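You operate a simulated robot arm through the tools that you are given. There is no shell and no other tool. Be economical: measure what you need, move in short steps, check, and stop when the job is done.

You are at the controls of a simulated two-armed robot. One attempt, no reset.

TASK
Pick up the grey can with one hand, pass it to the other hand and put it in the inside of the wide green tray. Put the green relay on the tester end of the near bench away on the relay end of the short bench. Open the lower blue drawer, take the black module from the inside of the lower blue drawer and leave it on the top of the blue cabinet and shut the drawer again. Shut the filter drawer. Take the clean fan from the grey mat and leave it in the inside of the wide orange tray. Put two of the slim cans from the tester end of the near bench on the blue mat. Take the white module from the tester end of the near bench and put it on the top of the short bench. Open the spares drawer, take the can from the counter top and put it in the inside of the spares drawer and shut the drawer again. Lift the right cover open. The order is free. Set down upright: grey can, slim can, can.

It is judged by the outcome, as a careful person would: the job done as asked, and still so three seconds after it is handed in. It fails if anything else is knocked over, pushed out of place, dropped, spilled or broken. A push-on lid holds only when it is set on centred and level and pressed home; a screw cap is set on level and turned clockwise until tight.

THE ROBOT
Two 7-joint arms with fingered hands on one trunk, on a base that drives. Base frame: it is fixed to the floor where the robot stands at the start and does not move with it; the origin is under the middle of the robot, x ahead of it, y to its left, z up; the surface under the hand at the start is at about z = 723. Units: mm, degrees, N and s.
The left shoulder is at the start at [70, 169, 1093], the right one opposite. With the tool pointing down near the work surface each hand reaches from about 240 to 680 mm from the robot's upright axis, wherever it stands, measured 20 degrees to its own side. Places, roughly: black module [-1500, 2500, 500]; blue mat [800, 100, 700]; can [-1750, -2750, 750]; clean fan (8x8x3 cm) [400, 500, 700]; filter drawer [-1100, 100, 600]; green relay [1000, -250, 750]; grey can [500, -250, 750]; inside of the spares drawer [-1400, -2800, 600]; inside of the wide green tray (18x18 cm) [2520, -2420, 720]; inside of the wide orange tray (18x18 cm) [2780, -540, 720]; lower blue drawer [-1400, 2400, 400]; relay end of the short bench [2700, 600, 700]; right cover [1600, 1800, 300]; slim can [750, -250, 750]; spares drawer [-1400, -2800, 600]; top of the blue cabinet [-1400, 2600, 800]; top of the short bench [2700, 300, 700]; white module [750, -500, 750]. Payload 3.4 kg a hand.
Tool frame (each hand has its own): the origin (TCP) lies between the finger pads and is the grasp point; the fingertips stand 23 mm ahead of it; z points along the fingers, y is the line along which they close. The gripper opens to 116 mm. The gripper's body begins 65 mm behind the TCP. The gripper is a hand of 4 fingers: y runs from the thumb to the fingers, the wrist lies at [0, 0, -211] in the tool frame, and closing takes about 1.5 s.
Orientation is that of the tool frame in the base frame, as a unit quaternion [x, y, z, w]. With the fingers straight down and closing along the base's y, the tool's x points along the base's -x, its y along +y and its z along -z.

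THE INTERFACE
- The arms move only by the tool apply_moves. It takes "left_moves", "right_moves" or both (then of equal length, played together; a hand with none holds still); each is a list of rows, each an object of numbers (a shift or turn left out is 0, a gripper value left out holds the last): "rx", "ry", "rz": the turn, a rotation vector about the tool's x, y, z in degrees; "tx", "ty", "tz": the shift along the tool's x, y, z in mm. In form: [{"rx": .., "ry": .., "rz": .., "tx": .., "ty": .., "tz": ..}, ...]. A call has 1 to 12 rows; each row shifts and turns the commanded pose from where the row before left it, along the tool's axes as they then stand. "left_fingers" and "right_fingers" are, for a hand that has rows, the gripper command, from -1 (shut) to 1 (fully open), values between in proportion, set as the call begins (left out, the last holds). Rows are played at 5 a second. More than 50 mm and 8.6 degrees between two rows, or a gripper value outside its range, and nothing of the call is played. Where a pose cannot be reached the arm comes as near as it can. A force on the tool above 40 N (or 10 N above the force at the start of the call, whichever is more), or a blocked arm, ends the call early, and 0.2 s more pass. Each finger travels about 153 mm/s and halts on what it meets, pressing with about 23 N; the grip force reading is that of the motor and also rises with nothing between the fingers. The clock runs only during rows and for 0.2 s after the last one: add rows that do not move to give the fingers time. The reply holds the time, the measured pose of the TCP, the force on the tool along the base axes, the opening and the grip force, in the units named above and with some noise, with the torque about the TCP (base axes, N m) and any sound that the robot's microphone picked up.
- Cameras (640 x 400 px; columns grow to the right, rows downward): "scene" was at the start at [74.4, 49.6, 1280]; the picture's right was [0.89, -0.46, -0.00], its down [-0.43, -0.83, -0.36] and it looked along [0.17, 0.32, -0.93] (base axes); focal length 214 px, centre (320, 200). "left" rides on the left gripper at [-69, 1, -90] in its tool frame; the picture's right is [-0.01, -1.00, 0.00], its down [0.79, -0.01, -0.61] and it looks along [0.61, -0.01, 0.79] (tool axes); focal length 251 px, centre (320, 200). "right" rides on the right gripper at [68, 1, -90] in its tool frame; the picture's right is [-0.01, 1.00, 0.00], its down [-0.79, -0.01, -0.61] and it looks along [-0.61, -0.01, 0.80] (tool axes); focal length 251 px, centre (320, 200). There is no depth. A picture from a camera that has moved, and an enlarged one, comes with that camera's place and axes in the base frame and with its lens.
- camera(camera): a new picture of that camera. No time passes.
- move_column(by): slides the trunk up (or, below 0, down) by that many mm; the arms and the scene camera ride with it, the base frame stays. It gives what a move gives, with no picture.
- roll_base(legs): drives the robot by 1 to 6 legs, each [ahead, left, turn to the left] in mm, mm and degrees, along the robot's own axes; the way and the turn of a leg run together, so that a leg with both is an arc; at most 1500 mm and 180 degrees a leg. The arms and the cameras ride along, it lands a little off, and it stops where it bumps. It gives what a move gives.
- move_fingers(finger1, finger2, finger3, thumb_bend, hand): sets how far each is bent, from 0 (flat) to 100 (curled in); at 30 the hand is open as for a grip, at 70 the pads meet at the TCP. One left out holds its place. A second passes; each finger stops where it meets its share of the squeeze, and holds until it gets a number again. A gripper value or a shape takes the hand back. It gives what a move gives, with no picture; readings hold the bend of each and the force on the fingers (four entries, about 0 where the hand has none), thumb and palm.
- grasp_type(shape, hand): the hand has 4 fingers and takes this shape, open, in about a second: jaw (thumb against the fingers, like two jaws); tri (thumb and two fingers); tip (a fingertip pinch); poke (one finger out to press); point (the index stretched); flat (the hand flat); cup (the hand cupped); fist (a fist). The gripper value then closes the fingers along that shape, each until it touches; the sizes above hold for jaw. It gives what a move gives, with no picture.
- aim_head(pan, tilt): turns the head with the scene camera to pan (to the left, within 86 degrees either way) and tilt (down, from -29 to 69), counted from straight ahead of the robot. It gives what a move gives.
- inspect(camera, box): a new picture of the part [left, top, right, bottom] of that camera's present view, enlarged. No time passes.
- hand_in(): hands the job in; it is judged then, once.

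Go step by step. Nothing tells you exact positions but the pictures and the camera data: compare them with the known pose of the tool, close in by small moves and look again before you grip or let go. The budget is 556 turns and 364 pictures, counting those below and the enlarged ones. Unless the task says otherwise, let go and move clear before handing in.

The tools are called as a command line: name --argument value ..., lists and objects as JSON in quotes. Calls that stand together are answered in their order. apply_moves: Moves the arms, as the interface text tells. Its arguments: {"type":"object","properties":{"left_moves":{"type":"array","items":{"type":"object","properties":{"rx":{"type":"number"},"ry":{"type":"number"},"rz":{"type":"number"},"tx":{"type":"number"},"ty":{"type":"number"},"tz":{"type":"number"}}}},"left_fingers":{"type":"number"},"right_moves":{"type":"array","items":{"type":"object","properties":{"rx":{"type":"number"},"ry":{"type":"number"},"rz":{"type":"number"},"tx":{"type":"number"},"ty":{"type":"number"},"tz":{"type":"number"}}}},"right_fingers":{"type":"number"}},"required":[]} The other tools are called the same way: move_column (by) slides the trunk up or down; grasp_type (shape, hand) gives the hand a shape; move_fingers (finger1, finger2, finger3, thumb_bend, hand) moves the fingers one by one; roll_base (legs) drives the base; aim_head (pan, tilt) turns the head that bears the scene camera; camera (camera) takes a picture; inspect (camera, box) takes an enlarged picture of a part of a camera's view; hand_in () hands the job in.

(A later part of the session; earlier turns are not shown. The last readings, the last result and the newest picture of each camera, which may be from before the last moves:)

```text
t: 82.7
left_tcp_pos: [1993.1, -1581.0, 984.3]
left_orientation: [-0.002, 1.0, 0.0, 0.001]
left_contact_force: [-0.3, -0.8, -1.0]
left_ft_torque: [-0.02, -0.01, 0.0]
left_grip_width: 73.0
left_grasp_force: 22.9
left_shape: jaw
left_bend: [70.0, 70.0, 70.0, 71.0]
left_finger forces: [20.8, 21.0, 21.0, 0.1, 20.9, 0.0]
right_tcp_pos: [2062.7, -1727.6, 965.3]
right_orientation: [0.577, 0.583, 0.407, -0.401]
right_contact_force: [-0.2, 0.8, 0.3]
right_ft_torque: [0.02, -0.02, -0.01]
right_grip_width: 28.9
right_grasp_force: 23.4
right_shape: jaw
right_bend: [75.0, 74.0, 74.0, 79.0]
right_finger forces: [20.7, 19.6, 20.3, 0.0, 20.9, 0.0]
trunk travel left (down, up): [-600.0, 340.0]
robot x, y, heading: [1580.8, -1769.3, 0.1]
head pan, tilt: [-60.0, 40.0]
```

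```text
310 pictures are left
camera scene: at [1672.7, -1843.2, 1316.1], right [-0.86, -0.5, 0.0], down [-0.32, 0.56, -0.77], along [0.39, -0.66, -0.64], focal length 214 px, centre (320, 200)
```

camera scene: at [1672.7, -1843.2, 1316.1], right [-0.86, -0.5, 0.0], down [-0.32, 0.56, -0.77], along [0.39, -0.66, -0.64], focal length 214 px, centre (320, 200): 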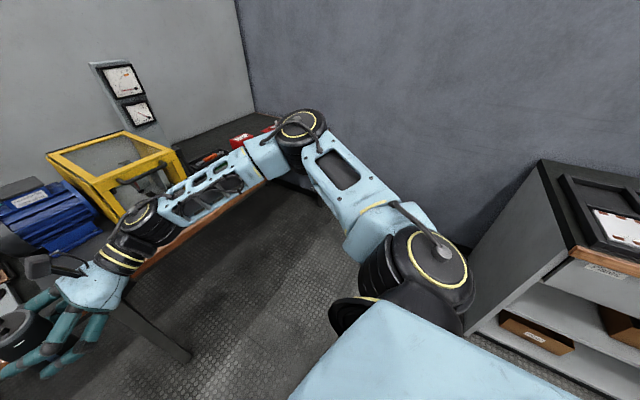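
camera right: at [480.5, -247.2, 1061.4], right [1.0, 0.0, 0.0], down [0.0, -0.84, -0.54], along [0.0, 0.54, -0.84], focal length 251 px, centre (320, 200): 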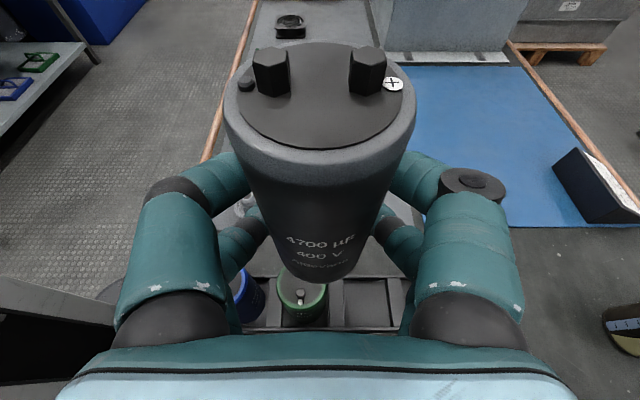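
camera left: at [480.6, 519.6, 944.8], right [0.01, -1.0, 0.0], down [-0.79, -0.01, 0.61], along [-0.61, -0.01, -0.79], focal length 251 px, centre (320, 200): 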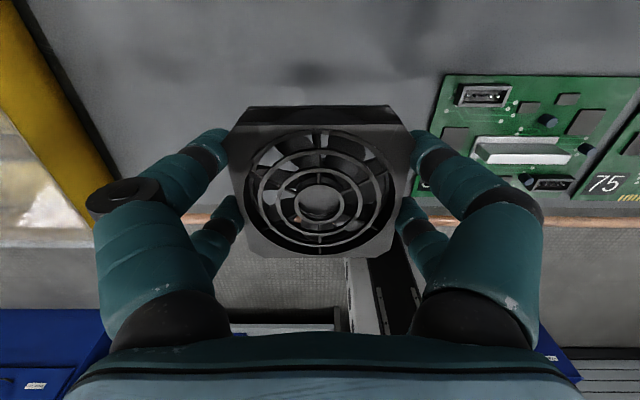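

roll_base --legs '[[380, -400, 0], [0, 0, -30]]'

aim_head --pan 10 --tilt 40

camera --camera "scene"

camera --camera "right"

```text
t: 85.7
left_tcp_pos: [2353.6, -1971.6, 987.0]
left_orientation: [0.001, 1.0, 0.001, 0.002]
left_contact_force: [0.4, -1.0, -1.2]
left_ft_torque: [0.04, -0.01, -0.02]
left_grip_width: 73.0
left_grasp_force: 22.9
left_shape: jaw
left_bend: [70.0, 70.0, 70.0, 71.0]
left_finger forces: [20.8, 21.0, 21.0, 0.0, 20.9, 0.0]
right_tcp_pos: [2415.7, -2114.8, 975.4]
right_orientation: [0.568, 0.587, 0.41, -0.406]
right_contact_force: [-15.2, -0.9, 18.5]
right_ft_torque: [0.29, -0.09, 0.11]
right_grip_width: 29.9
right_grasp_force: 23.1
right_shape: jaw
right_bend: [75.0, 76.0, 73.0, 79.0]
right_finger forces: [18.5, 58.1, 25.5, 0.1, 26.6, 0.1]
trunk travel left (down, up): [-600.0, 340.0]
robot x, y, heading: [1947.9, -2156.5, 0.0]
head pan, tilt: [-60.0, 40.0]
stopped in leg 1: the force on the tool passed its limit at 43 N (the readings are from after the stop); the commanded pose is now the measured one
```

```text
t: 87.1
left_tcp_pos: [2350.1, -1970.5, 987.9]
left_orientation: [0.001, 1.0, 0.0, 0.003]
left_contact_force: [0.3, 0.4, -0.6]
left_ft_torque: [0.0, -0.04, 0.0]
left_grip_width: 73.1
left_grasp_force: 22.6
left_shape: jaw
left_bend: [70.0, 70.0, 70.0, 71.0]
left_finger forces: [20.9, 21.0, 20.9, 0.0, 20.9, 0.0]
right_tcp_pos: [2417.9, -2114.0, 974.9]
right_orientation: [0.571, 0.587, 0.41, -0.402]
right_contact_force: [-13.4, 1.0, 28.1]
right_ft_torque: [0.38, -0.34, 0.14]
right_grip_width: 30.2
right_grasp_force: 23.1
right_shape: jaw
right_bend: [75.0, 76.0, 73.0, 79.0]
right_finger forces: [18.6, 67.6, 24.7, 0.0, 26.5, 0.0]
trunk travel left (down, up): [-600.0, 340.0]
robot x, y, heading: [1942.2, -2154.2, -0.3]
head pan, tilt: [10.0, 40.0]
```

```text
309 pictures are left
camera scene: at [2068.1, -2143.1, 1317.1], right [0.17, -0.98, 0.0], down [-0.63, -0.11, -0.77], along [0.76, 0.13, -0.64], focal length 214 px, centre (320, 200)
```

scene: 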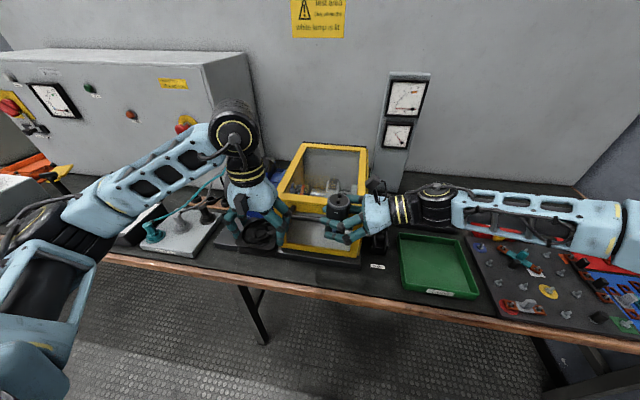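

```text
308 pictures are left
camera right: at [2414.5, -2174.6, 1069.6], right [1.0, 0.01, 0.01], down [0.02, -0.84, -0.54], along [0.01, 0.54, -0.84], focal length 251 px, centre (320, 200)
```

right: 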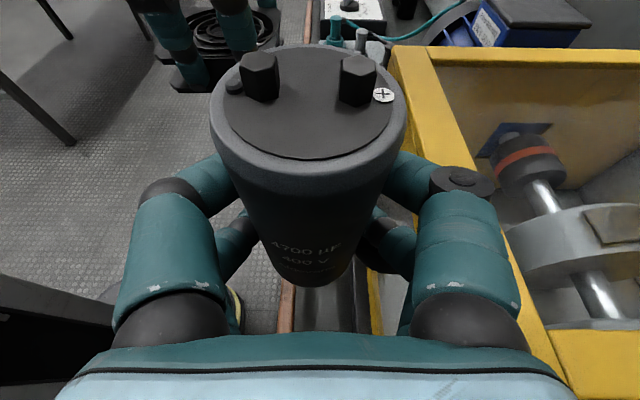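

The right fingers touched the yellow guard's top edge. I lift the hand off it and check that the guard and can are unharmed.

apply_moves --right_moves '[{"tx": 14, "tz": -5}, {"tx": 28, "tz": -10}, {"tx": 38, "tz": -14}, {"tx": 38, "tz": -14}, {}]'

camera --camera "right"

inspect --camera "scene" --box '[200, 100, 520, 300]'

```text
t: 88.3
left_tcp_pos: [2358.0, -1969.1, 985.2]
left_orientation: [0.0, 1.0, 0.001, -0.001]
left_contact_force: [0.4, -1.1, -0.7]
left_ft_torque: [0.03, -0.02, 0.03]
left_grip_width: 73.0
left_grasp_force: 23.0
left_shape: jaw
left_bend: [70.0, 70.0, 70.0, 71.0]
left_finger forces: [20.9, 20.9, 21.0, 0.0, 20.8, 0.1]
right_tcp_pos: [2419.6, -2115.4, 1097.1]
right_orientation: [0.572, 0.584, 0.409, -0.405]
right_contact_force: [1.0, -0.1, -2.6]
right_ft_torque: [0.03, -0.02, -0.01]
right_grip_width: 28.3
right_grasp_force: 22.9
right_shape: jaw
right_bend: [75.0, 75.0, 73.0, 80.0]
right_finger forces: [24.0, 21.2, 21.7, 0.1, 22.1, 0.1]
trunk travel left (down, up): [-600.0, 340.0]
robot x, y, heading: [1940.4, -2161.1, 0.1]
head pan, tilt: [10.0, 40.0]
```

```text
307 pictures are left
camera right: at [2420.2, -2176.2, 1190.7], right [1.0, 0.01, 0.01], down [0.01, -0.84, -0.54], along [0.0, 0.54, -0.84], focal length 251 px, centre (320, 200)
```

right: 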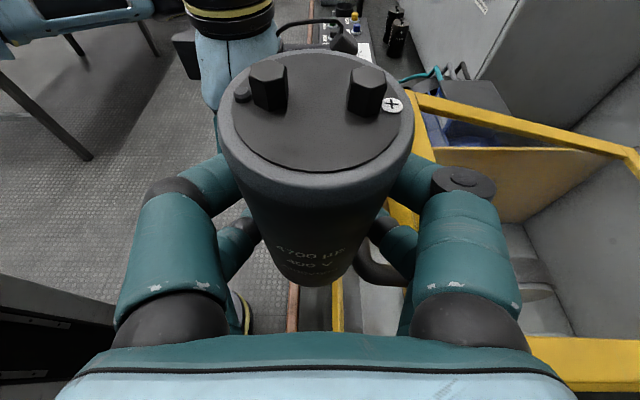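

```text
2.00 times, centred on (360, 200) of scene
camera zoom: at [2077.1, -2143.1, 1316.0], right [0.17, -0.98, 0.0], down [-0.63, -0.11, -0.77], along [0.75, 0.13, -0.64], focal length 429 px, centre (240, 200)
```

zoom: 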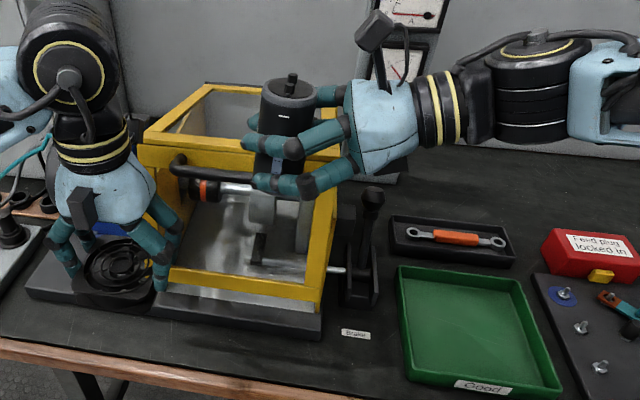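

The guard seems undisturbed and the can is still firm. I raise the fan hand, turn the robot 35° right and close in on the green tray.

apply_moves --left_moves '[{"tz": -45}, {"tz": -45}, {}]'

roll_base --legs '[[0, 0, -35], [145, 61, 0]]'

camera --camera "scene"

camera --camera "right"

```text
t: 89.1
left_tcp_pos: [2356.9, -1967.6, 1075.0]
left_orientation: [-0.001, 1.0, 0.0, 0.0]
left_contact_force: [0.1, -1.0, -1.2]
left_ft_torque: [0.01, -0.04, 0.0]
left_grip_width: 72.8
left_grasp_force: 22.8
left_shape: jaw
left_bend: [70.0, 70.0, 70.0, 71.0]
left_finger forces: [20.8, 21.0, 20.9, 0.1, 20.9, 0.1]
right_tcp_pos: [2419.2, -2114.8, 1095.0]
right_orientation: [0.573, 0.585, 0.408, -0.404]
right_contact_force: [0.3, -0.9, -2.4]
right_ft_torque: [0.06, 0.03, 0.02]
right_grip_width: 28.1
right_grasp_force: 23.4
right_shape: jaw
right_bend: [75.0, 75.0, 73.0, 80.0]
right_finger forces: [24.1, 21.2, 21.7, 0.0, 22.3, 0.0]
trunk travel left (down, up): [-600.0, 340.0]
robot x, y, heading: [1946.3, -2159.4, 0.0]
head pan, tilt: [10.0, 40.0]
```

```text
t: 92.2
left_tcp_pos: [2543.7, -2277.2, 1074.2]
left_orientation: [0.305, 0.952, -0.001, 0.0]
left_contact_force: [-1.0, -0.6, -0.7]
left_ft_torque: [0.01, 0.01, -0.01]
left_grip_width: 73.0
left_grasp_force: 23.4
left_shape: jaw
left_bend: [70.0, 70.0, 70.0, 71.0]
left_finger forces: [20.8, 21.1, 21.0, 0.0, 20.9, 0.1]
right_tcp_pos: [2509.4, -2433.0, 1095.4]
right_orientation: [0.722, 0.383, 0.512, -0.262]
right_contact_force: [-0.1, -0.4, -2.2]
right_ft_torque: [0.01, -0.02, 0.02]
right_grip_width: 28.1
right_grasp_force: 22.9
right_shape: jaw
right_bend: [75.0, 75.0, 73.0, 80.0]
right_finger forces: [24.0, 21.1, 21.6, 0.0, 21.9, 0.0]
trunk travel left (down, up): [-600.0, 340.0]
robot x, y, heading: [2099.2, -2188.5, -35.7]
head pan, tilt: [10.0, 40.0]
```

```text
305 pictures are left
camera scene: at [2212.8, -2257.2, 1316.2], right [-0.43, -0.9, 0.0], down [-0.58, 0.28, -0.77], along [0.69, -0.33, -0.64], focal length 214 px, centre (320, 200)
```

scene: 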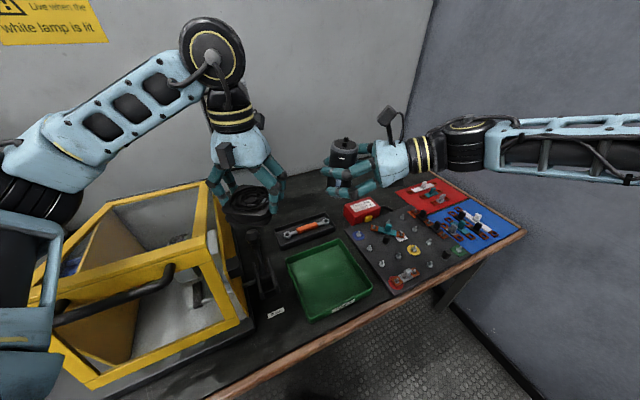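

```text
304 pictures are left
camera right: at [2473.2, -2481.8, 1191.0], right [0.82, -0.57, 0.01], down [-0.48, -0.69, -0.54], along [0.31, 0.44, -0.84], focal length 251 px, centre (320, 200)
```

right: 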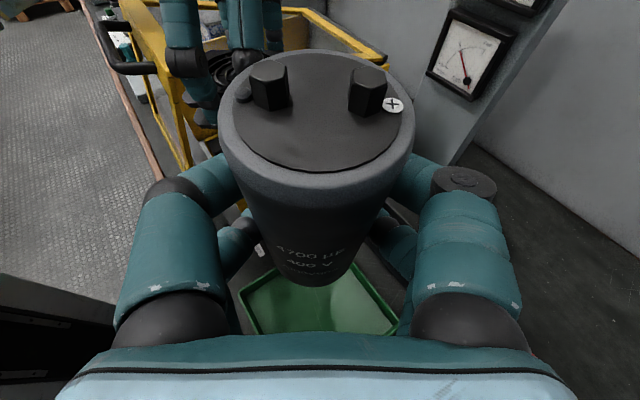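

apply_moves --right_moves '[{"tx": -42.3, "tz": 15.4}, {"tx": -42.3, "tz": 15.4}, {"tx": -42.3, "tz": 15.4}, {"tx": -42.3, "tz": 15.4}, {"tx": -42.3, "tz": 15.4}, {}]'

camera --camera "scene"

camera --camera "right"

```text
t: 93.6
left_tcp_pos: [2543.2, -2277.4, 1073.9]
left_orientation: [0.304, 0.953, 0.0, -0.001]
left_contact_force: [-0.2, 0.4, -0.9]
left_ft_torque: [-0.01, -0.04, 0.0]
left_grip_width: 72.9
left_grasp_force: 23.1
left_shape: jaw
left_bend: [70.0, 70.0, 70.0, 71.0]
left_finger forces: [20.9, 20.9, 21.0, 0.1, 20.9, 0.0]
right_tcp_pos: [2512.6, -2433.7, 870.9]
right_orientation: [0.723, 0.384, 0.512, -0.262]
right_contact_force: [0.1, 0.0, -1.9]
right_ft_torque: [0.0, 0.01, 0.03]
right_grip_width: 27.8
right_grasp_force: 22.9
right_shape: jaw
right_bend: [75.0, 75.0, 73.0, 80.0]
right_finger forces: [23.9, 21.0, 21.3, 0.0, 22.0, 0.0]
trunk travel left (down, up): [-600.0, 340.0]
robot x, y, heading: [2095.8, -2194.2, -35.4]
head pan, tilt: [10.0, 40.0]
```

```text
303 pictures are left
camera scene: at [2213.1, -2256.9, 1316.2], right [-0.43, -0.9, 0.0], down [-0.58, 0.28, -0.77], along [0.69, -0.33, -0.64], focal length 214 px, centre (320, 200)
```

scene: 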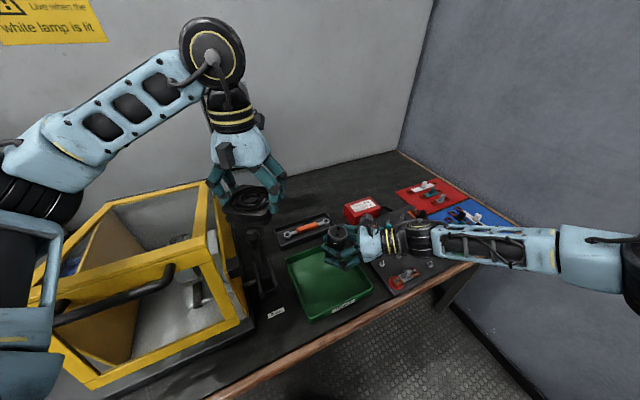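

```text
302 pictures are left
camera right: at [2476.6, -2483.5, 965.1], right [0.82, -0.57, 0.01], down [-0.48, -0.69, -0.54], along [0.31, 0.44, -0.84], focal length 251 px, centre (320, 200)
```

right: 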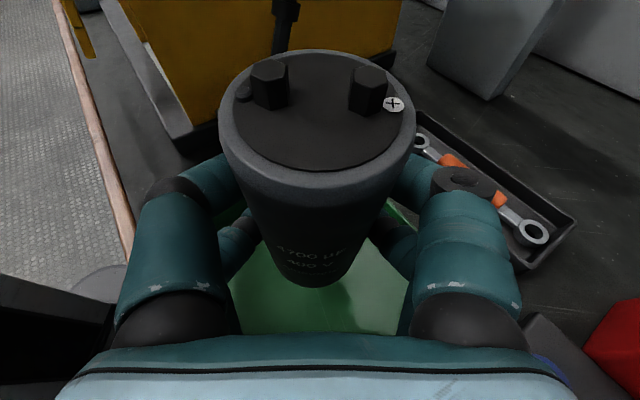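

apply_moves --right_moves '[{"tx": 5, "ty": -22, "tz": 13.6}, {"tx": -28, "tz": 10}, {"tx": -28, "tz": 10}, {}]'

inspect --camera "scene" --box '[240, 190, 480, 340]'

camera --camera "right"

```text
t: 94.6
left_tcp_pos: [2542.3, -2277.5, 1074.3]
left_orientation: [0.304, 0.953, -0.001, 0.0]
left_contact_force: [0.3, -0.3, -1.2]
left_ft_torque: [0.0, 0.0, -0.01]
left_grip_width: 73.3
left_grasp_force: 22.9
left_shape: jaw
left_bend: [70.0, 70.0, 70.0, 71.0]
left_finger forces: [20.9, 21.0, 21.0, 0.0, 20.9, 0.0]
right_tcp_pos: [2506.3, -2410.3, 810.8]
right_orientation: [0.722, 0.384, 0.512, -0.262]
right_contact_force: [-0.2, 0.2, -2.9]
right_ft_torque: [-0.03, -0.01, 0.02]
right_grip_width: 27.6
right_grasp_force: 23.1
right_shape: jaw
right_bend: [75.0, 75.0, 73.0, 80.0]
right_finger forces: [23.8, 21.0, 21.0, 0.1, 21.9, 0.0]
trunk travel left (down, up): [-600.0, 340.0]
robot x, y, heading: [2099.1, -2193.6, -35.6]
head pan, tilt: [10.0, 40.0]
```

```text
2.67 times, centred on (360, 265) of scene
camera zoom: at [2213.2, -2257.1, 1316.1], right [-0.43, -0.9, 0.0], down [-0.58, 0.28, -0.77], along [0.69, -0.33, -0.64], focal length 572 px, centre (213, 27)
```

zoom: 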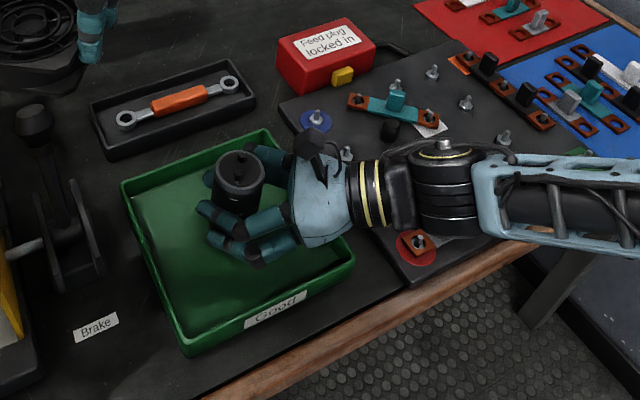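

```text
300 pictures are left
camera right: at [2468.0, -2459.5, 905.4], right [0.82, -0.57, 0.01], down [-0.48, -0.69, -0.54], along [0.31, 0.44, -0.84], focal length 251 px, centre (320, 200)
```

right: 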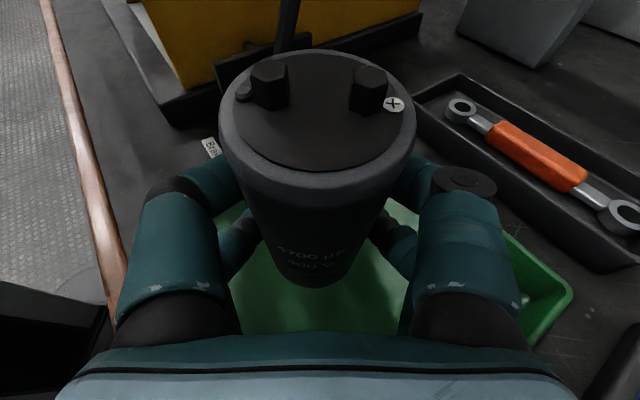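

apply_moves --right_moves '[{"tx": 5, "ty": -4, "tz": 14}, {"tx": -18.8, "tz": 6.8}, {}, {}]'

inspect --camera "scene" --box '[240, 190, 480, 340]'

```text
t: 95.6
left_tcp_pos: [2543.9, -2277.1, 1073.2]
left_orientation: [0.303, 0.953, 0.0, 0.0]
left_contact_force: [0.3, 0.5, -0.3]
left_ft_torque: [0.03, 0.0, 0.0]
left_grip_width: 72.8
left_grasp_force: 22.9
left_shape: jaw
left_bend: [70.0, 70.0, 70.0, 71.0]
left_finger forces: [20.8, 20.9, 21.0, 0.0, 20.9, 0.0]
right_tcp_pos: [2508.7, -2396.1, 790.1]
right_orientation: [0.723, 0.382, 0.513, -0.261]
right_contact_force: [0.8, 0.7, -2.9]
right_ft_torque: [-0.02, -0.06, 0.02]
right_grip_width: 27.6
right_grasp_force: 22.8
right_shape: jaw
right_bend: [75.0, 75.0, 73.0, 80.0]
right_finger forces: [23.6, 21.0, 21.0, 0.0, 22.0, 0.1]
trunk travel left (down, up): [-600.0, 340.0]
robot x, y, heading: [2095.4, -2194.5, -35.3]
head pan, tilt: [10.0, 40.0]
```

```text
2.67 times, centred on (360, 265) of scene
camera zoom: at [2213.6, -2257.3, 1316.1], right [-0.43, -0.9, 0.0], down [-0.58, 0.28, -0.77], along [0.69, -0.33, -0.64], focal length 572 px, centre (213, 27)
```

zoom: 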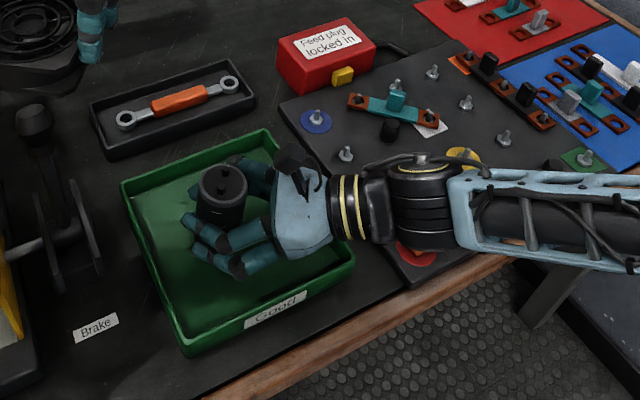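

camera --camera "left"

inspect --camera "scene" --box '[350, 210, 470, 310]'

```text
298 pictures are left
camera left: at [2599.4, -2315.3, 1163.9], right [-0.57, -0.82, 0.0], down [-0.65, 0.45, 0.61], along [-0.5, 0.35, -0.79], focal length 251 px, centre (320, 200)
```

left: 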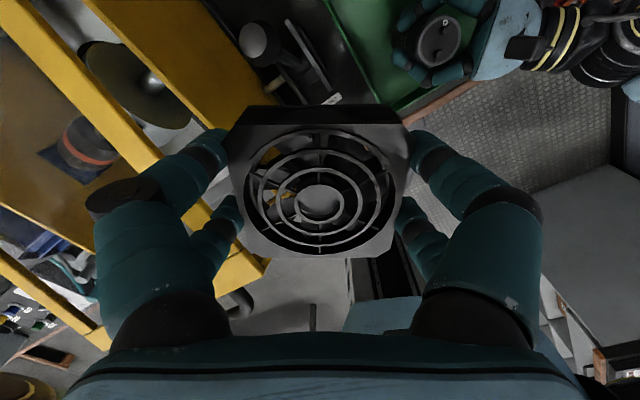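

```text
4.00 times, centred on (410, 260) of scene
camera zoom: at [2213.6, -2257.3, 1316.1], right [-0.43, -0.9, 0.0], down [-0.58, 0.28, -0.77], along [0.69, -0.33, -0.64], focal length 858 px, centre (-40, -40)
```

zoom: 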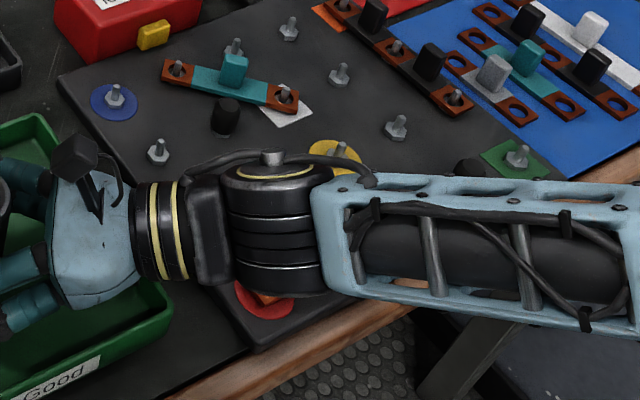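

apply_moves --right_moves '[{"tx": -9.4, "tz": 3.4}, {}]'

inspect --camera "scene" --box '[280, 210, 400, 310]'

```text
t: 96.2
left_tcp_pos: [2543.9, -2277.4, 1073.3]
left_orientation: [0.303, 0.953, 0.0, 0.0]
left_contact_force: [-0.4, 0.7, -0.8]
left_ft_torque: [-0.04, 0.0, 0.01]
left_grip_width: 72.9
left_grasp_force: 22.9
left_shape: jaw
left_bend: [70.0, 70.0, 70.0, 71.0]
left_finger forces: [20.8, 21.0, 21.0, 0.0, 21.0, 0.1]
right_tcp_pos: [2509.7, -2395.6, 781.4]
right_orientation: [0.723, 0.384, 0.512, -0.262]
right_contact_force: [0.2, -0.4, -2.3]
right_ft_torque: [0.01, -0.02, 0.02]
right_grip_width: 27.8
right_grasp_force: 23.1
right_shape: jaw
right_bend: [75.0, 75.0, 73.0, 80.0]
right_finger forces: [23.5, 20.9, 20.9, 0.0, 21.8, 0.0]
trunk travel left (down, up): [-600.0, 340.0]
robot x, y, heading: [2094.0, -2194.3, -35.3]
head pan, tilt: [10.0, 40.0]
```

```text
4.00 times, centred on (340, 260) of scene
camera zoom: at [2213.5, -2257.3, 1316.1], right [-0.43, -0.9, 0.0], down [-0.58, 0.28, -0.77], along [0.69, -0.33, -0.64], focal length 858 px, centre (240, -40)
```

zoom: 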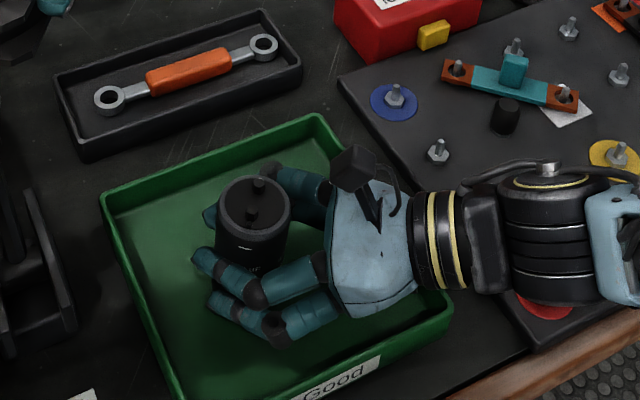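

apply_moves --right_moves '[{"tx": -4.7, "tz": 1.7}, {}]'

apply_moves --right_moves '[{"tx": -3.7, "tz": 1.4}, {}]'

apply_moves --right_moves '[{"tx": -2.8, "tz": 1}, {}]'

```text
t: 96.8
left_tcp_pos: [2543.4, -2276.6, 1074.4]
left_orientation: [0.304, 0.953, 0.0, 0.0]
left_contact_force: [-0.5, -0.7, -1.8]
left_ft_torque: [0.02, 0.0, 0.02]
left_grip_width: 73.0
left_grasp_force: 22.9
left_shape: jaw
left_bend: [70.0, 70.0, 70.0, 71.0]
left_finger forces: [20.8, 21.1, 21.0, 0.0, 21.0, 0.0]
right_tcp_pos: [2509.2, -2396.0, 776.0]
right_orientation: [0.722, 0.384, 0.512, -0.262]
right_contact_force: [0.4, -0.1, -1.7]
right_ft_torque: [0.01, -0.04, 0.01]
right_grip_width: 27.5
right_grasp_force: 23.2
right_shape: jaw
right_bend: [75.0, 75.0, 73.0, 80.0]
right_finger forces: [23.5, 21.0, 20.9, 0.0, 21.9, 0.0]
trunk travel left (down, up): [-600.0, 340.0]
robot x, y, heading: [2098.1, -2190.3, -35.5]
head pan, tilt: [10.0, 40.0]
```

```text
t: 97.4
left_tcp_pos: [2542.9, -2276.4, 1073.9]
left_orientation: [0.304, 0.953, 0.0, 0.0]
left_contact_force: [-0.7, -0.5, -1.2]
left_ft_torque: [0.0, -0.02, 0.03]
left_grip_width: 73.2
left_grasp_force: 23.6
left_shape: jaw
left_bend: [70.0, 70.0, 70.0, 71.0]
left_finger forces: [20.8, 21.0, 21.0, 0.0, 20.9, 0.0]
right_tcp_pos: [2509.7, -2395.1, 771.1]
right_orientation: [0.723, 0.384, 0.512, -0.262]
right_contact_force: [0.5, -0.9, -2.4]
right_ft_torque: [0.05, -0.01, -0.01]
right_grip_width: 27.7
right_grasp_force: 23.4
right_shape: jaw
right_bend: [75.0, 75.0, 73.0, 80.0]
right_finger forces: [23.6, 21.0, 20.9, 0.0, 21.8, 0.0]
trunk travel left (down, up): [-600.0, 340.0]
robot x, y, heading: [2093.5, -2191.5, -35.5]
head pan, tilt: [10.0, 40.0]
```

```text
t: 98.0
left_tcp_pos: [2542.7, -2276.2, 1074.2]
left_orientation: [0.304, 0.953, 0.0, 0.0]
left_contact_force: [-0.2, 0.0, -1.0]
left_ft_torque: [0.01, -0.02, 0.0]
left_grip_width: 73.1
left_grasp_force: 22.8
left_shape: jaw
left_bend: [70.0, 70.0, 70.0, 71.0]
left_finger forces: [20.7, 21.0, 20.9, 0.1, 20.8, 0.0]
right_tcp_pos: [2508.9, -2394.6, 770.9]
right_orientation: [0.723, 0.384, 0.512, -0.261]
right_contact_force: [0.1, 0.5, 2.6]
right_ft_torque: [-0.12, 0.03, 0.02]
right_grip_width: 27.6
right_grasp_force: 23.2
right_shape: jaw
right_bend: [75.0, 75.0, 73.0, 80.0]
right_finger forces: [24.5, 20.9, 20.8, 0.0, 22.7, 0.0]
trunk travel left (down, up): [-600.0, 340.0]
robot x, y, heading: [2100.3, -2194.8, -35.6]
head pan, tilt: [10.0, 40.0]
```

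apply_moves --right_moves '[{"tx": -1.5, "tz": 0.5}, {}]'

inspect --camera "scene" --box '[300, 215, 380, 285]'

inspect --camera "left" --box '[360, 0, 540, 110]'

```text
t: 98.6
left_tcp_pos: [2543.0, -2276.3, 1075.6]
left_orientation: [0.304, 0.953, 0.001, 0.002]
left_contact_force: [0.0, -0.7, -0.6]
left_ft_torque: [-0.02, 0.0, 0.02]
left_grip_width: 73.1
left_grasp_force: 22.7
left_shape: jaw
left_bend: [70.0, 70.0, 70.0, 71.0]
left_finger forces: [20.8, 21.0, 21.0, 0.1, 21.0, 0.1]
right_tcp_pos: [2510.3, -2395.5, 767.5]
right_orientation: [0.723, 0.384, 0.512, -0.26]
right_contact_force: [1.8, 1.5, 9.8]
right_ft_torque: [-0.28, -0.01, 0.03]
right_grip_width: 27.6
right_grasp_force: 22.9
right_shape: jaw
right_bend: [75.0, 75.0, 74.0, 80.0]
right_finger forces: [26.4, 21.0, 20.6, 0.0, 23.5, 0.1]
trunk travel left (down, up): [-600.0, 340.0]
robot x, y, heading: [2095.9, -2192.1, -35.6]
head pan, tilt: [10.0, 40.0]
```

```text
5.71 times, centred on (340, 250) of scene
camera zoom: at [2212.5, -2256.2, 1316.4], right [-0.43, -0.9, 0.0], down [-0.58, 0.27, -0.77], along [0.69, -0.33, -0.64], focal length 1226 px, centre (206, -86)
```

zoom: 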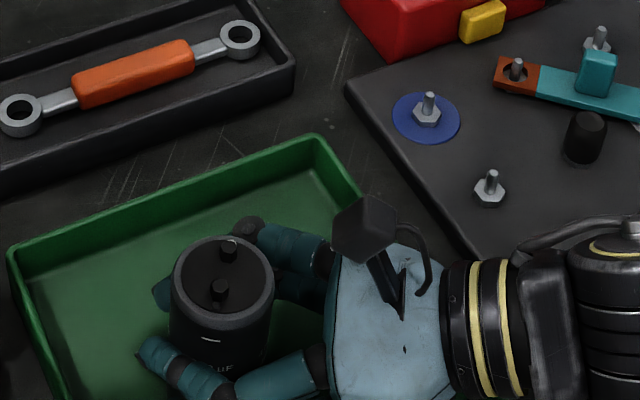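

```text
3.56 times, centred on (450, 55) of left
camera zoom: at [2598.3, -2314.2, 1164.6], right [-0.57, -0.82, 0.0], down [-0.65, 0.45, 0.61], along [-0.5, 0.35, -0.8], focal length 894 px, centre (-142, 716)
```

zoom: 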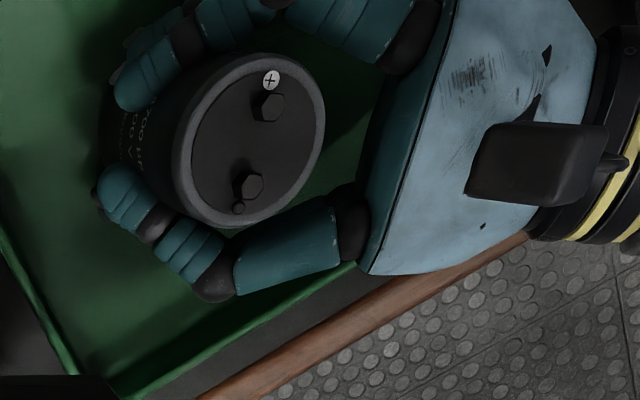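

Contact with the tray floor is felt. I release and retreat along the tool axis.

apply_moves --right_moves '[{}, {}, {}, {}, {}]' --right_fingers 0.5

inspect --camera "scene" --box '[280, 210, 400, 310]'

```text
t: 99.8
left_tcp_pos: [2542.7, -2276.8, 1074.2]
left_orientation: [0.304, 0.953, 0.0, 0.0]
left_contact_force: [-0.8, 0.7, -0.6]
left_ft_torque: [0.0, 0.04, -0.01]
left_grip_width: 73.0
left_grasp_force: 22.8
left_shape: jaw
left_bend: [70.0, 70.0, 70.0, 71.0]
left_finger forces: [20.8, 21.0, 21.0, 0.1, 21.0, 0.1]
right_tcp_pos: [2509.9, -2396.1, 768.1]
right_orientation: [0.722, 0.384, 0.512, -0.262]
right_contact_force: [0.4, -0.8, 0.0]
right_ft_torque: [0.01, 0.0, 0.01]
right_grip_width: 86.6
right_grasp_force: 0.1
right_shape: jaw
right_bend: [63.0, 63.0, 63.0, 63.0]
right_finger forces: [0.0, 0.0, 0.0, 0.1, 0.0, 0.1]
trunk travel left (down, up): [-600.0, 340.0]
robot x, y, heading: [2098.9, -2196.3, -35.4]
head pan, tilt: [10.0, 40.0]
```

```text
4.00 times, centred on (340, 260) of scene
camera zoom: at [2213.2, -2257.1, 1316.1], right [-0.43, -0.9, 0.0], down [-0.58, 0.28, -0.77], along [0.69, -0.33, -0.64], focal length 858 px, centre (240, -40)
```

zoom: 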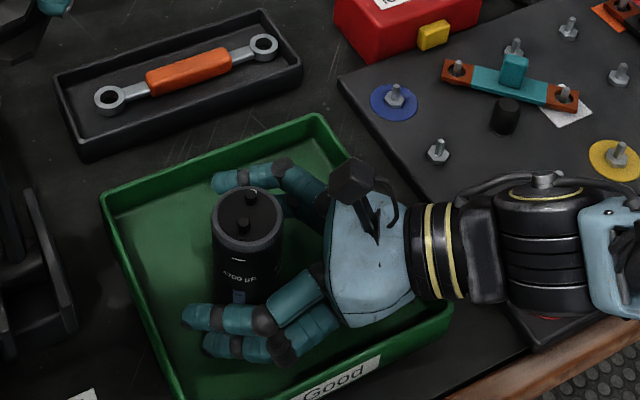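

The can stands upright in the tray. I withdraw the hand.

apply_moves --right_moves '[{"tz": -30}, {"tz": -40}, {"tz": -40}, {"tz": -40}, {"tx": 40}, {"tx": 45}, {"tx": 45}, {}]'

inspect --camera "scene" --box '[240, 190, 480, 340]'

```text
t: 101.6
left_tcp_pos: [2543.2, -2278.4, 1073.5]
left_orientation: [0.304, 0.953, 0.0, 0.0]
left_contact_force: [0.8, -0.2, -1.3]
left_ft_torque: [-0.02, -0.04, 0.02]
left_grip_width: 73.2
left_grasp_force: 22.8
left_shape: jaw
left_bend: [70.0, 70.0, 70.0, 71.0]
left_finger forces: [20.8, 21.2, 21.0, 0.0, 20.9, 0.0]
right_tcp_pos: [2452.9, -2474.2, 941.2]
right_orientation: [0.723, 0.384, 0.512, -0.262]
right_contact_force: [-0.6, 1.0, 0.2]
right_ft_torque: [-0.01, 0.0, 0.02]
right_grip_width: 86.6
right_grasp_force: 0.1
right_shape: jaw
right_bend: [63.0, 63.0, 63.0, 63.0]
right_finger forces: [0.0, 0.0, 0.0, 0.0, 0.0, 0.0]
trunk travel left (down, up): [-600.0, 340.0]
robot x, y, heading: [2096.1, -2190.1, -35.2]
head pan, tilt: [10.0, 40.0]
```

```text
2.67 times, centred on (360, 265) of scene
camera zoom: at [2213.3, -2257.7, 1316.1], right [-0.43, -0.9, 0.0], down [-0.58, 0.28, -0.77], along [0.69, -0.33, -0.64], focal length 572 px, centre (213, 27)
```

zoom: 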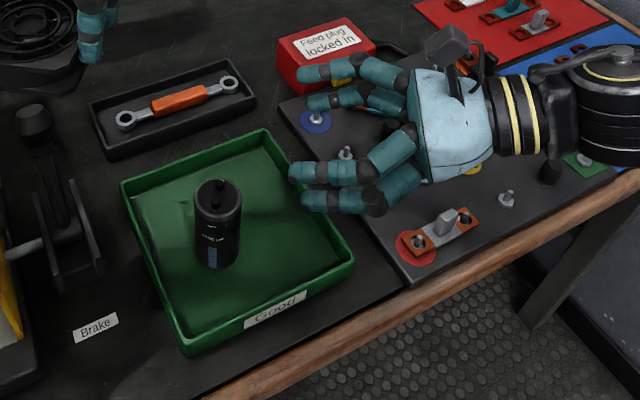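

The grey can is done. Now I back off, square up and drive along to the orange tray.

roll_base --legs '[[-330, 0, 0], [0, 0, 35.3], [0, 1330, 0]]'

aim_head --pan 0 --tilt 30

camera --camera "scene"

```text
t: 111.7
left_tcp_pos: [2265.3, -488.3, 1074.4]
left_orientation: [0.012, 1.0, 0.0, -0.001]
left_contact_force: [-0.5, 0.3, -1.4]
left_ft_torque: [0.0, -0.01, 0.01]
left_grip_width: 73.0
left_grasp_force: 22.9
left_shape: jaw
left_bend: [70.0, 70.0, 70.0, 71.0]
left_finger forces: [20.8, 21.0, 21.0, 0.0, 20.9, 0.1]
right_tcp_pos: [2300.8, -700.3, 940.6]
right_orientation: [0.579, 0.578, 0.413, -0.4]
right_contact_force: [0.0, -0.3, -0.5]
right_ft_torque: [0.0, 0.03, 0.0]
right_grip_width: 86.8
right_grasp_force: 0.1
right_shape: jaw
right_bend: [63.0, 63.0, 63.0, 63.0]
right_finger forces: [0.1, 0.0, 0.0, 0.0, 0.0, 0.0]
trunk travel left (down, up): [-600.0, 340.0]
robot x, y, heading: [1849.5, -669.6, -1.3]
head pan, tilt: [10.0, 40.0]
```

```text
t: 112.5
left_tcp_pos: [2264.6, -487.2, 1073.6]
left_orientation: [0.012, 1.0, 0.0, 0.0]
left_contact_force: [-0.4, 0.1, -1.3]
left_ft_torque: [0.0, -0.04, -0.01]
left_grip_width: 72.8
left_grasp_force: 23.8
left_shape: jaw
left_bend: [70.0, 70.0, 70.0, 71.0]
left_finger forces: [20.8, 21.1, 21.0, 0.0, 20.9, 0.1]
right_tcp_pos: [2300.3, -701.0, 940.7]
right_orientation: [0.579, 0.578, 0.413, -0.399]
right_contact_force: [0.2, 0.6, 0.3]
right_ft_torque: [0.02, 0.01, 0.03]
right_grip_width: 86.9
right_grasp_force: 0.1
right_shape: jaw
right_bend: [63.0, 63.0, 63.0, 63.0]
right_finger forces: [0.0, 0.1, 0.1, 0.0, 0.1, 0.0]
trunk travel left (down, up): [-600.0, 340.0]
robot x, y, heading: [1846.3, -667.2, -1.1]
head pan, tilt: [0.0, 30.0]
```

```text
291 pictures are left
camera scene: at [1986.8, -669.6, 1331.4], right [-0.02, -1.0, 0.0], down [-0.5, 0.01, -0.87], along [0.87, -0.02, -0.5], focal length 214 px, centre (320, 200)
```

scene: 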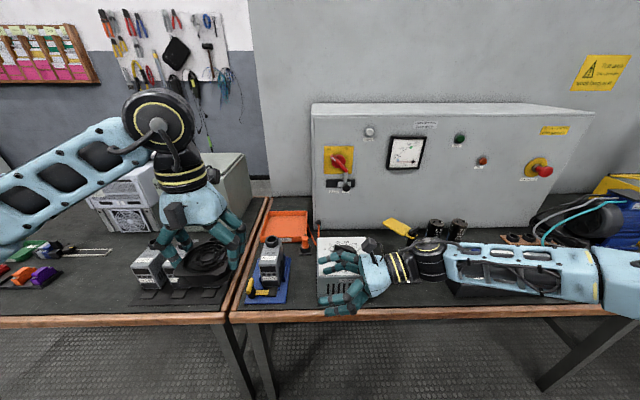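

I see the orange tray at about (2790, −535) on the right-hand far bench. I align and drive closer with the fan high.

roll_base --legs '[[0, -45, 1.2], [260, 0, 0]]'

aim_head --pan 10 --tilt 45

camera --camera "scene"

camera --camera "left"

```text
t: 114.8
left_tcp_pos: [2518.9, -525.1, 1074.1]
left_orientation: [0.001, 1.0, 0.001, 0.0]
left_contact_force: [-0.4, -0.5, -0.9]
left_ft_torque: [0.01, 0.01, 0.0]
left_grip_width: 73.1
left_grasp_force: 22.8
left_shape: jaw
left_bend: [70.0, 70.0, 70.0, 71.0]
left_finger forces: [20.8, 21.1, 21.0, 0.1, 20.9, 0.1]
right_tcp_pos: [2557.6, -737.5, 940.1]
right_orientation: [0.573, 0.585, 0.408, -0.404]
right_contact_force: [-0.5, 0.3, -0.4]
right_ft_torque: [-0.02, -0.01, 0.02]
right_grip_width: 86.6
right_grasp_force: 0.1
right_shape: jaw
right_bend: [63.0, 63.0, 63.0, 63.0]
right_finger forces: [0.1, 0.1, 0.0, 0.0, 0.0, 0.0]
trunk travel left (down, up): [-600.0, 340.0]
robot x, y, heading: [2108.5, -709.9, -0.2]
head pan, tilt: [0.0, 30.0]
```

```text
t: 115.6
left_tcp_pos: [2518.6, -524.8, 1074.3]
left_orientation: [0.001, 1.0, 0.001, 0.0]
left_contact_force: [0.9, -0.5, -1.0]
left_ft_torque: [0.03, -0.02, -0.01]
left_grip_width: 72.8
left_grasp_force: 23.0
left_shape: jaw
left_bend: [70.0, 70.0, 70.0, 71.0]
left_finger forces: [20.8, 21.0, 21.0, 0.1, 20.9, 0.1]
right_tcp_pos: [2557.4, -737.0, 940.4]
right_orientation: [0.573, 0.584, 0.409, -0.405]
right_contact_force: [-0.1, -0.4, 0.4]
right_ft_torque: [-0.01, 0.0, 0.0]
right_grip_width: 86.7
right_grasp_force: 0.1
right_shape: jaw
right_bend: [63.0, 63.0, 63.0, 63.0]
right_finger forces: [0.1, 0.1, 0.1, 0.0, 0.0, 0.1]
trunk travel left (down, up): [-600.0, 340.0]
robot x, y, heading: [2103.5, -709.5, -0.4]
head pan, tilt: [10.0, 45.0]
```

```text
290 pictures are left
camera scene: at [2233.7, -698.5, 1308.9], right [0.17, -0.99, 0.0], down [-0.7, -0.12, -0.71], along [0.7, 0.12, -0.71], focal length 214 px, centre (320, 200)
```

scene: 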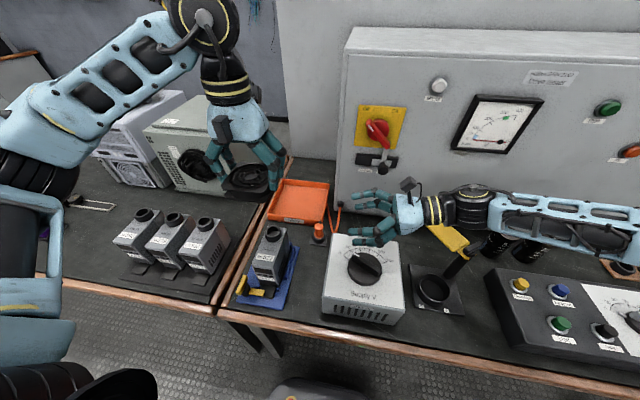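

```text
289 pictures are left
camera left: at [2586.9, -523.7, 1164.1], right [0.0, -1.0, 0.0], down [-0.8, 0.0, 0.61], along [-0.61, 0.0, -0.8], focal length 251 px, centre (320, 200)
```

left: 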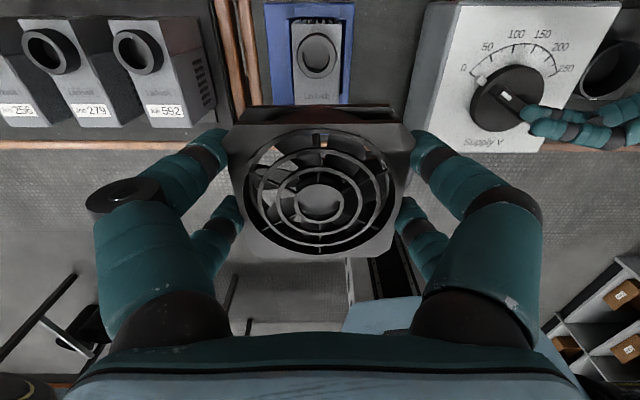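

roll_base --legs '[[30, 0, 0]]'

apply_moves --left_moves '[{"tx": -45}, {"tx": -45}, {"tx": -45}, {"tx": -45, "tz": 5}, {"tx": -17, "tz": 30}, {"tz": 45}, {}]'

camera --camera "scene"

camera --camera "left"

```text
t: 116.4
left_tcp_pos: [2546.1, -525.5, 1076.2]
left_orientation: [0.003, 1.0, 0.0, 0.001]
left_contact_force: [-0.4, 0.2, -1.1]
left_ft_torque: [0.0, 0.01, -0.01]
left_grip_width: 72.7
left_grasp_force: 22.8
left_shape: jaw
left_bend: [70.0, 70.0, 70.0, 71.0]
left_finger forces: [20.9, 21.1, 21.0, 0.0, 20.9, 0.1]
right_tcp_pos: [2586.6, -737.9, 942.2]
right_orientation: [0.573, 0.584, 0.41, -0.403]
right_contact_force: [-1.2, 0.1, -0.6]
right_ft_torque: [0.0, -0.01, -0.02]
right_grip_width: 86.8
right_grasp_force: 0.0
right_shape: jaw
right_bend: [63.0, 63.0, 63.0, 63.0]
right_finger forces: [0.1, 0.0, 0.0, 0.1, 0.0, 0.0]
trunk travel left (down, up): [-600.0, 340.0]
robot x, y, heading: [2134.6, -708.9, -0.3]
head pan, tilt: [10.0, 45.0]
```

```text
t: 118.0
left_tcp_pos: [2746.1, -528.3, 993.5]
left_orientation: [0.003, 1.0, 0.001, 0.0]
left_contact_force: [0.6, 0.0, -0.1]
left_ft_torque: [0.02, -0.01, 0.0]
left_grip_width: 72.9
left_grasp_force: 23.5
left_shape: jaw
left_bend: [70.0, 70.0, 70.0, 71.0]
left_finger forces: [20.8, 21.0, 20.9, 0.0, 20.8, 0.0]
right_tcp_pos: [2587.0, -738.7, 940.8]
right_orientation: [0.574, 0.583, 0.41, -0.403]
right_contact_force: [0.5, -0.4, 0.3]
right_ft_torque: [0.01, -0.01, 0.01]
right_grip_width: 86.6
right_grasp_force: 0.1
right_shape: jaw
right_bend: [63.0, 63.0, 63.0, 63.0]
right_finger forces: [0.0, 0.1, 0.0, 0.0, 0.0, 0.1]
trunk travel left (down, up): [-600.0, 340.0]
robot x, y, heading: [2135.1, -711.5, -0.4]
head pan, tilt: [10.0, 45.0]
```

```text
288 pictures are left
camera scene: at [2263.0, -699.5, 1308.9], right [0.17, -0.99, 0.0], down [-0.7, -0.12, -0.71], along [0.7, 0.12, -0.71], focal length 214 px, centre (320, 200)
```

scene: 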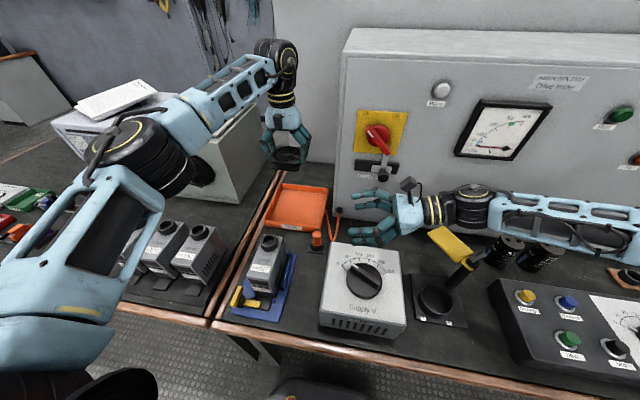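

```text
287 pictures are left
camera left: at [2814.4, -526.4, 1083.3], right [0.0, -1.0, 0.0], down [-0.8, 0.0, 0.61], along [-0.61, 0.0, -0.8], focal length 251 px, centre (320, 200)
```

left: 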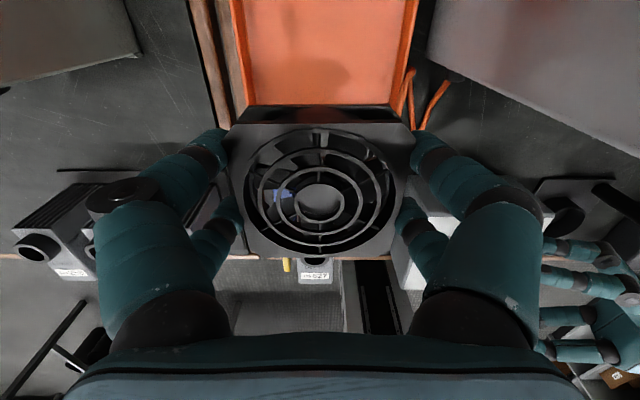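

apply_moves --left_moves '[{"tx": -10, "tz": 40}, {"tz": 45}, {"tz": 45}, {}]'

camera --camera "scene"

camera --camera "left"

```text
t: 119.0
left_tcp_pos: [2755.6, -525.9, 864.8]
left_orientation: [0.002, 1.0, -0.001, 0.0]
left_contact_force: [0.1, 0.5, -1.4]
left_ft_torque: [-0.01, -0.04, 0.04]
left_grip_width: 72.9
left_grasp_force: 22.5
left_shape: jaw
left_bend: [70.0, 70.0, 70.0, 71.0]
left_finger forces: [20.8, 20.9, 21.0, 0.1, 20.8, 0.0]
right_tcp_pos: [2587.6, -737.6, 941.8]
right_orientation: [0.573, 0.583, 0.41, -0.404]
right_contact_force: [0.0, -0.9, -0.1]
right_ft_torque: [-0.01, 0.02, -0.03]
right_grip_width: 86.5
right_grasp_force: 0.0
right_shape: jaw
right_bend: [63.0, 63.0, 63.0, 63.0]
right_finger forces: [0.1, 0.0, 0.0, 0.0, 0.0, 0.1]
trunk travel left (down, up): [-600.0, 340.0]
robot x, y, heading: [2136.6, -713.0, -0.3]
head pan, tilt: [10.0, 45.0]
```

```text
286 pictures are left
camera scene: at [2263.1, -698.9, 1308.9], right [0.17, -0.99, 0.0], down [-0.7, -0.12, -0.71], along [0.7, 0.12, -0.71], focal length 214 px, centre (320, 200)
```

scene: 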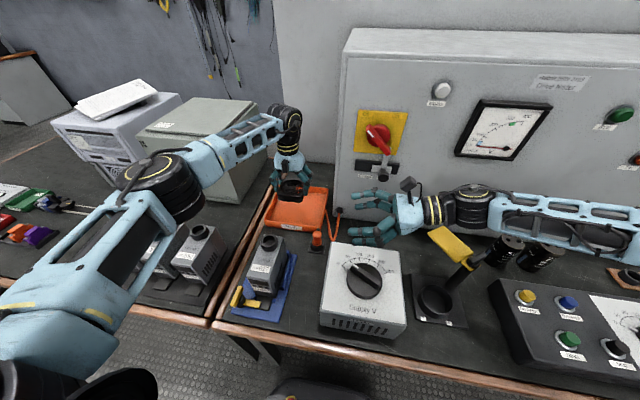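

```text
285 pictures are left
camera left: at [2823.9, -524.5, 954.5], right [0.0, -1.0, 0.0], down [-0.8, 0.0, 0.61], along [-0.61, 0.0, -0.8], focal length 251 px, centre (320, 200)
```

left: 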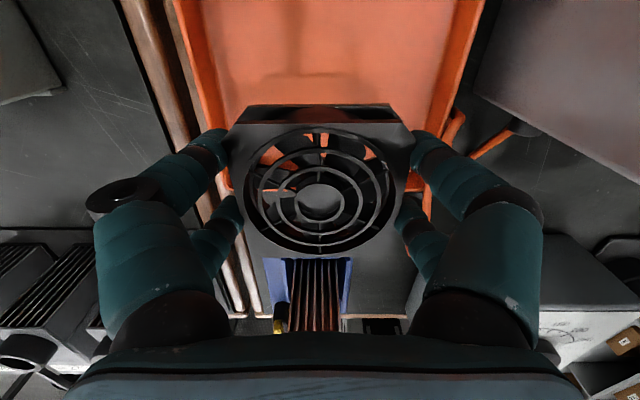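

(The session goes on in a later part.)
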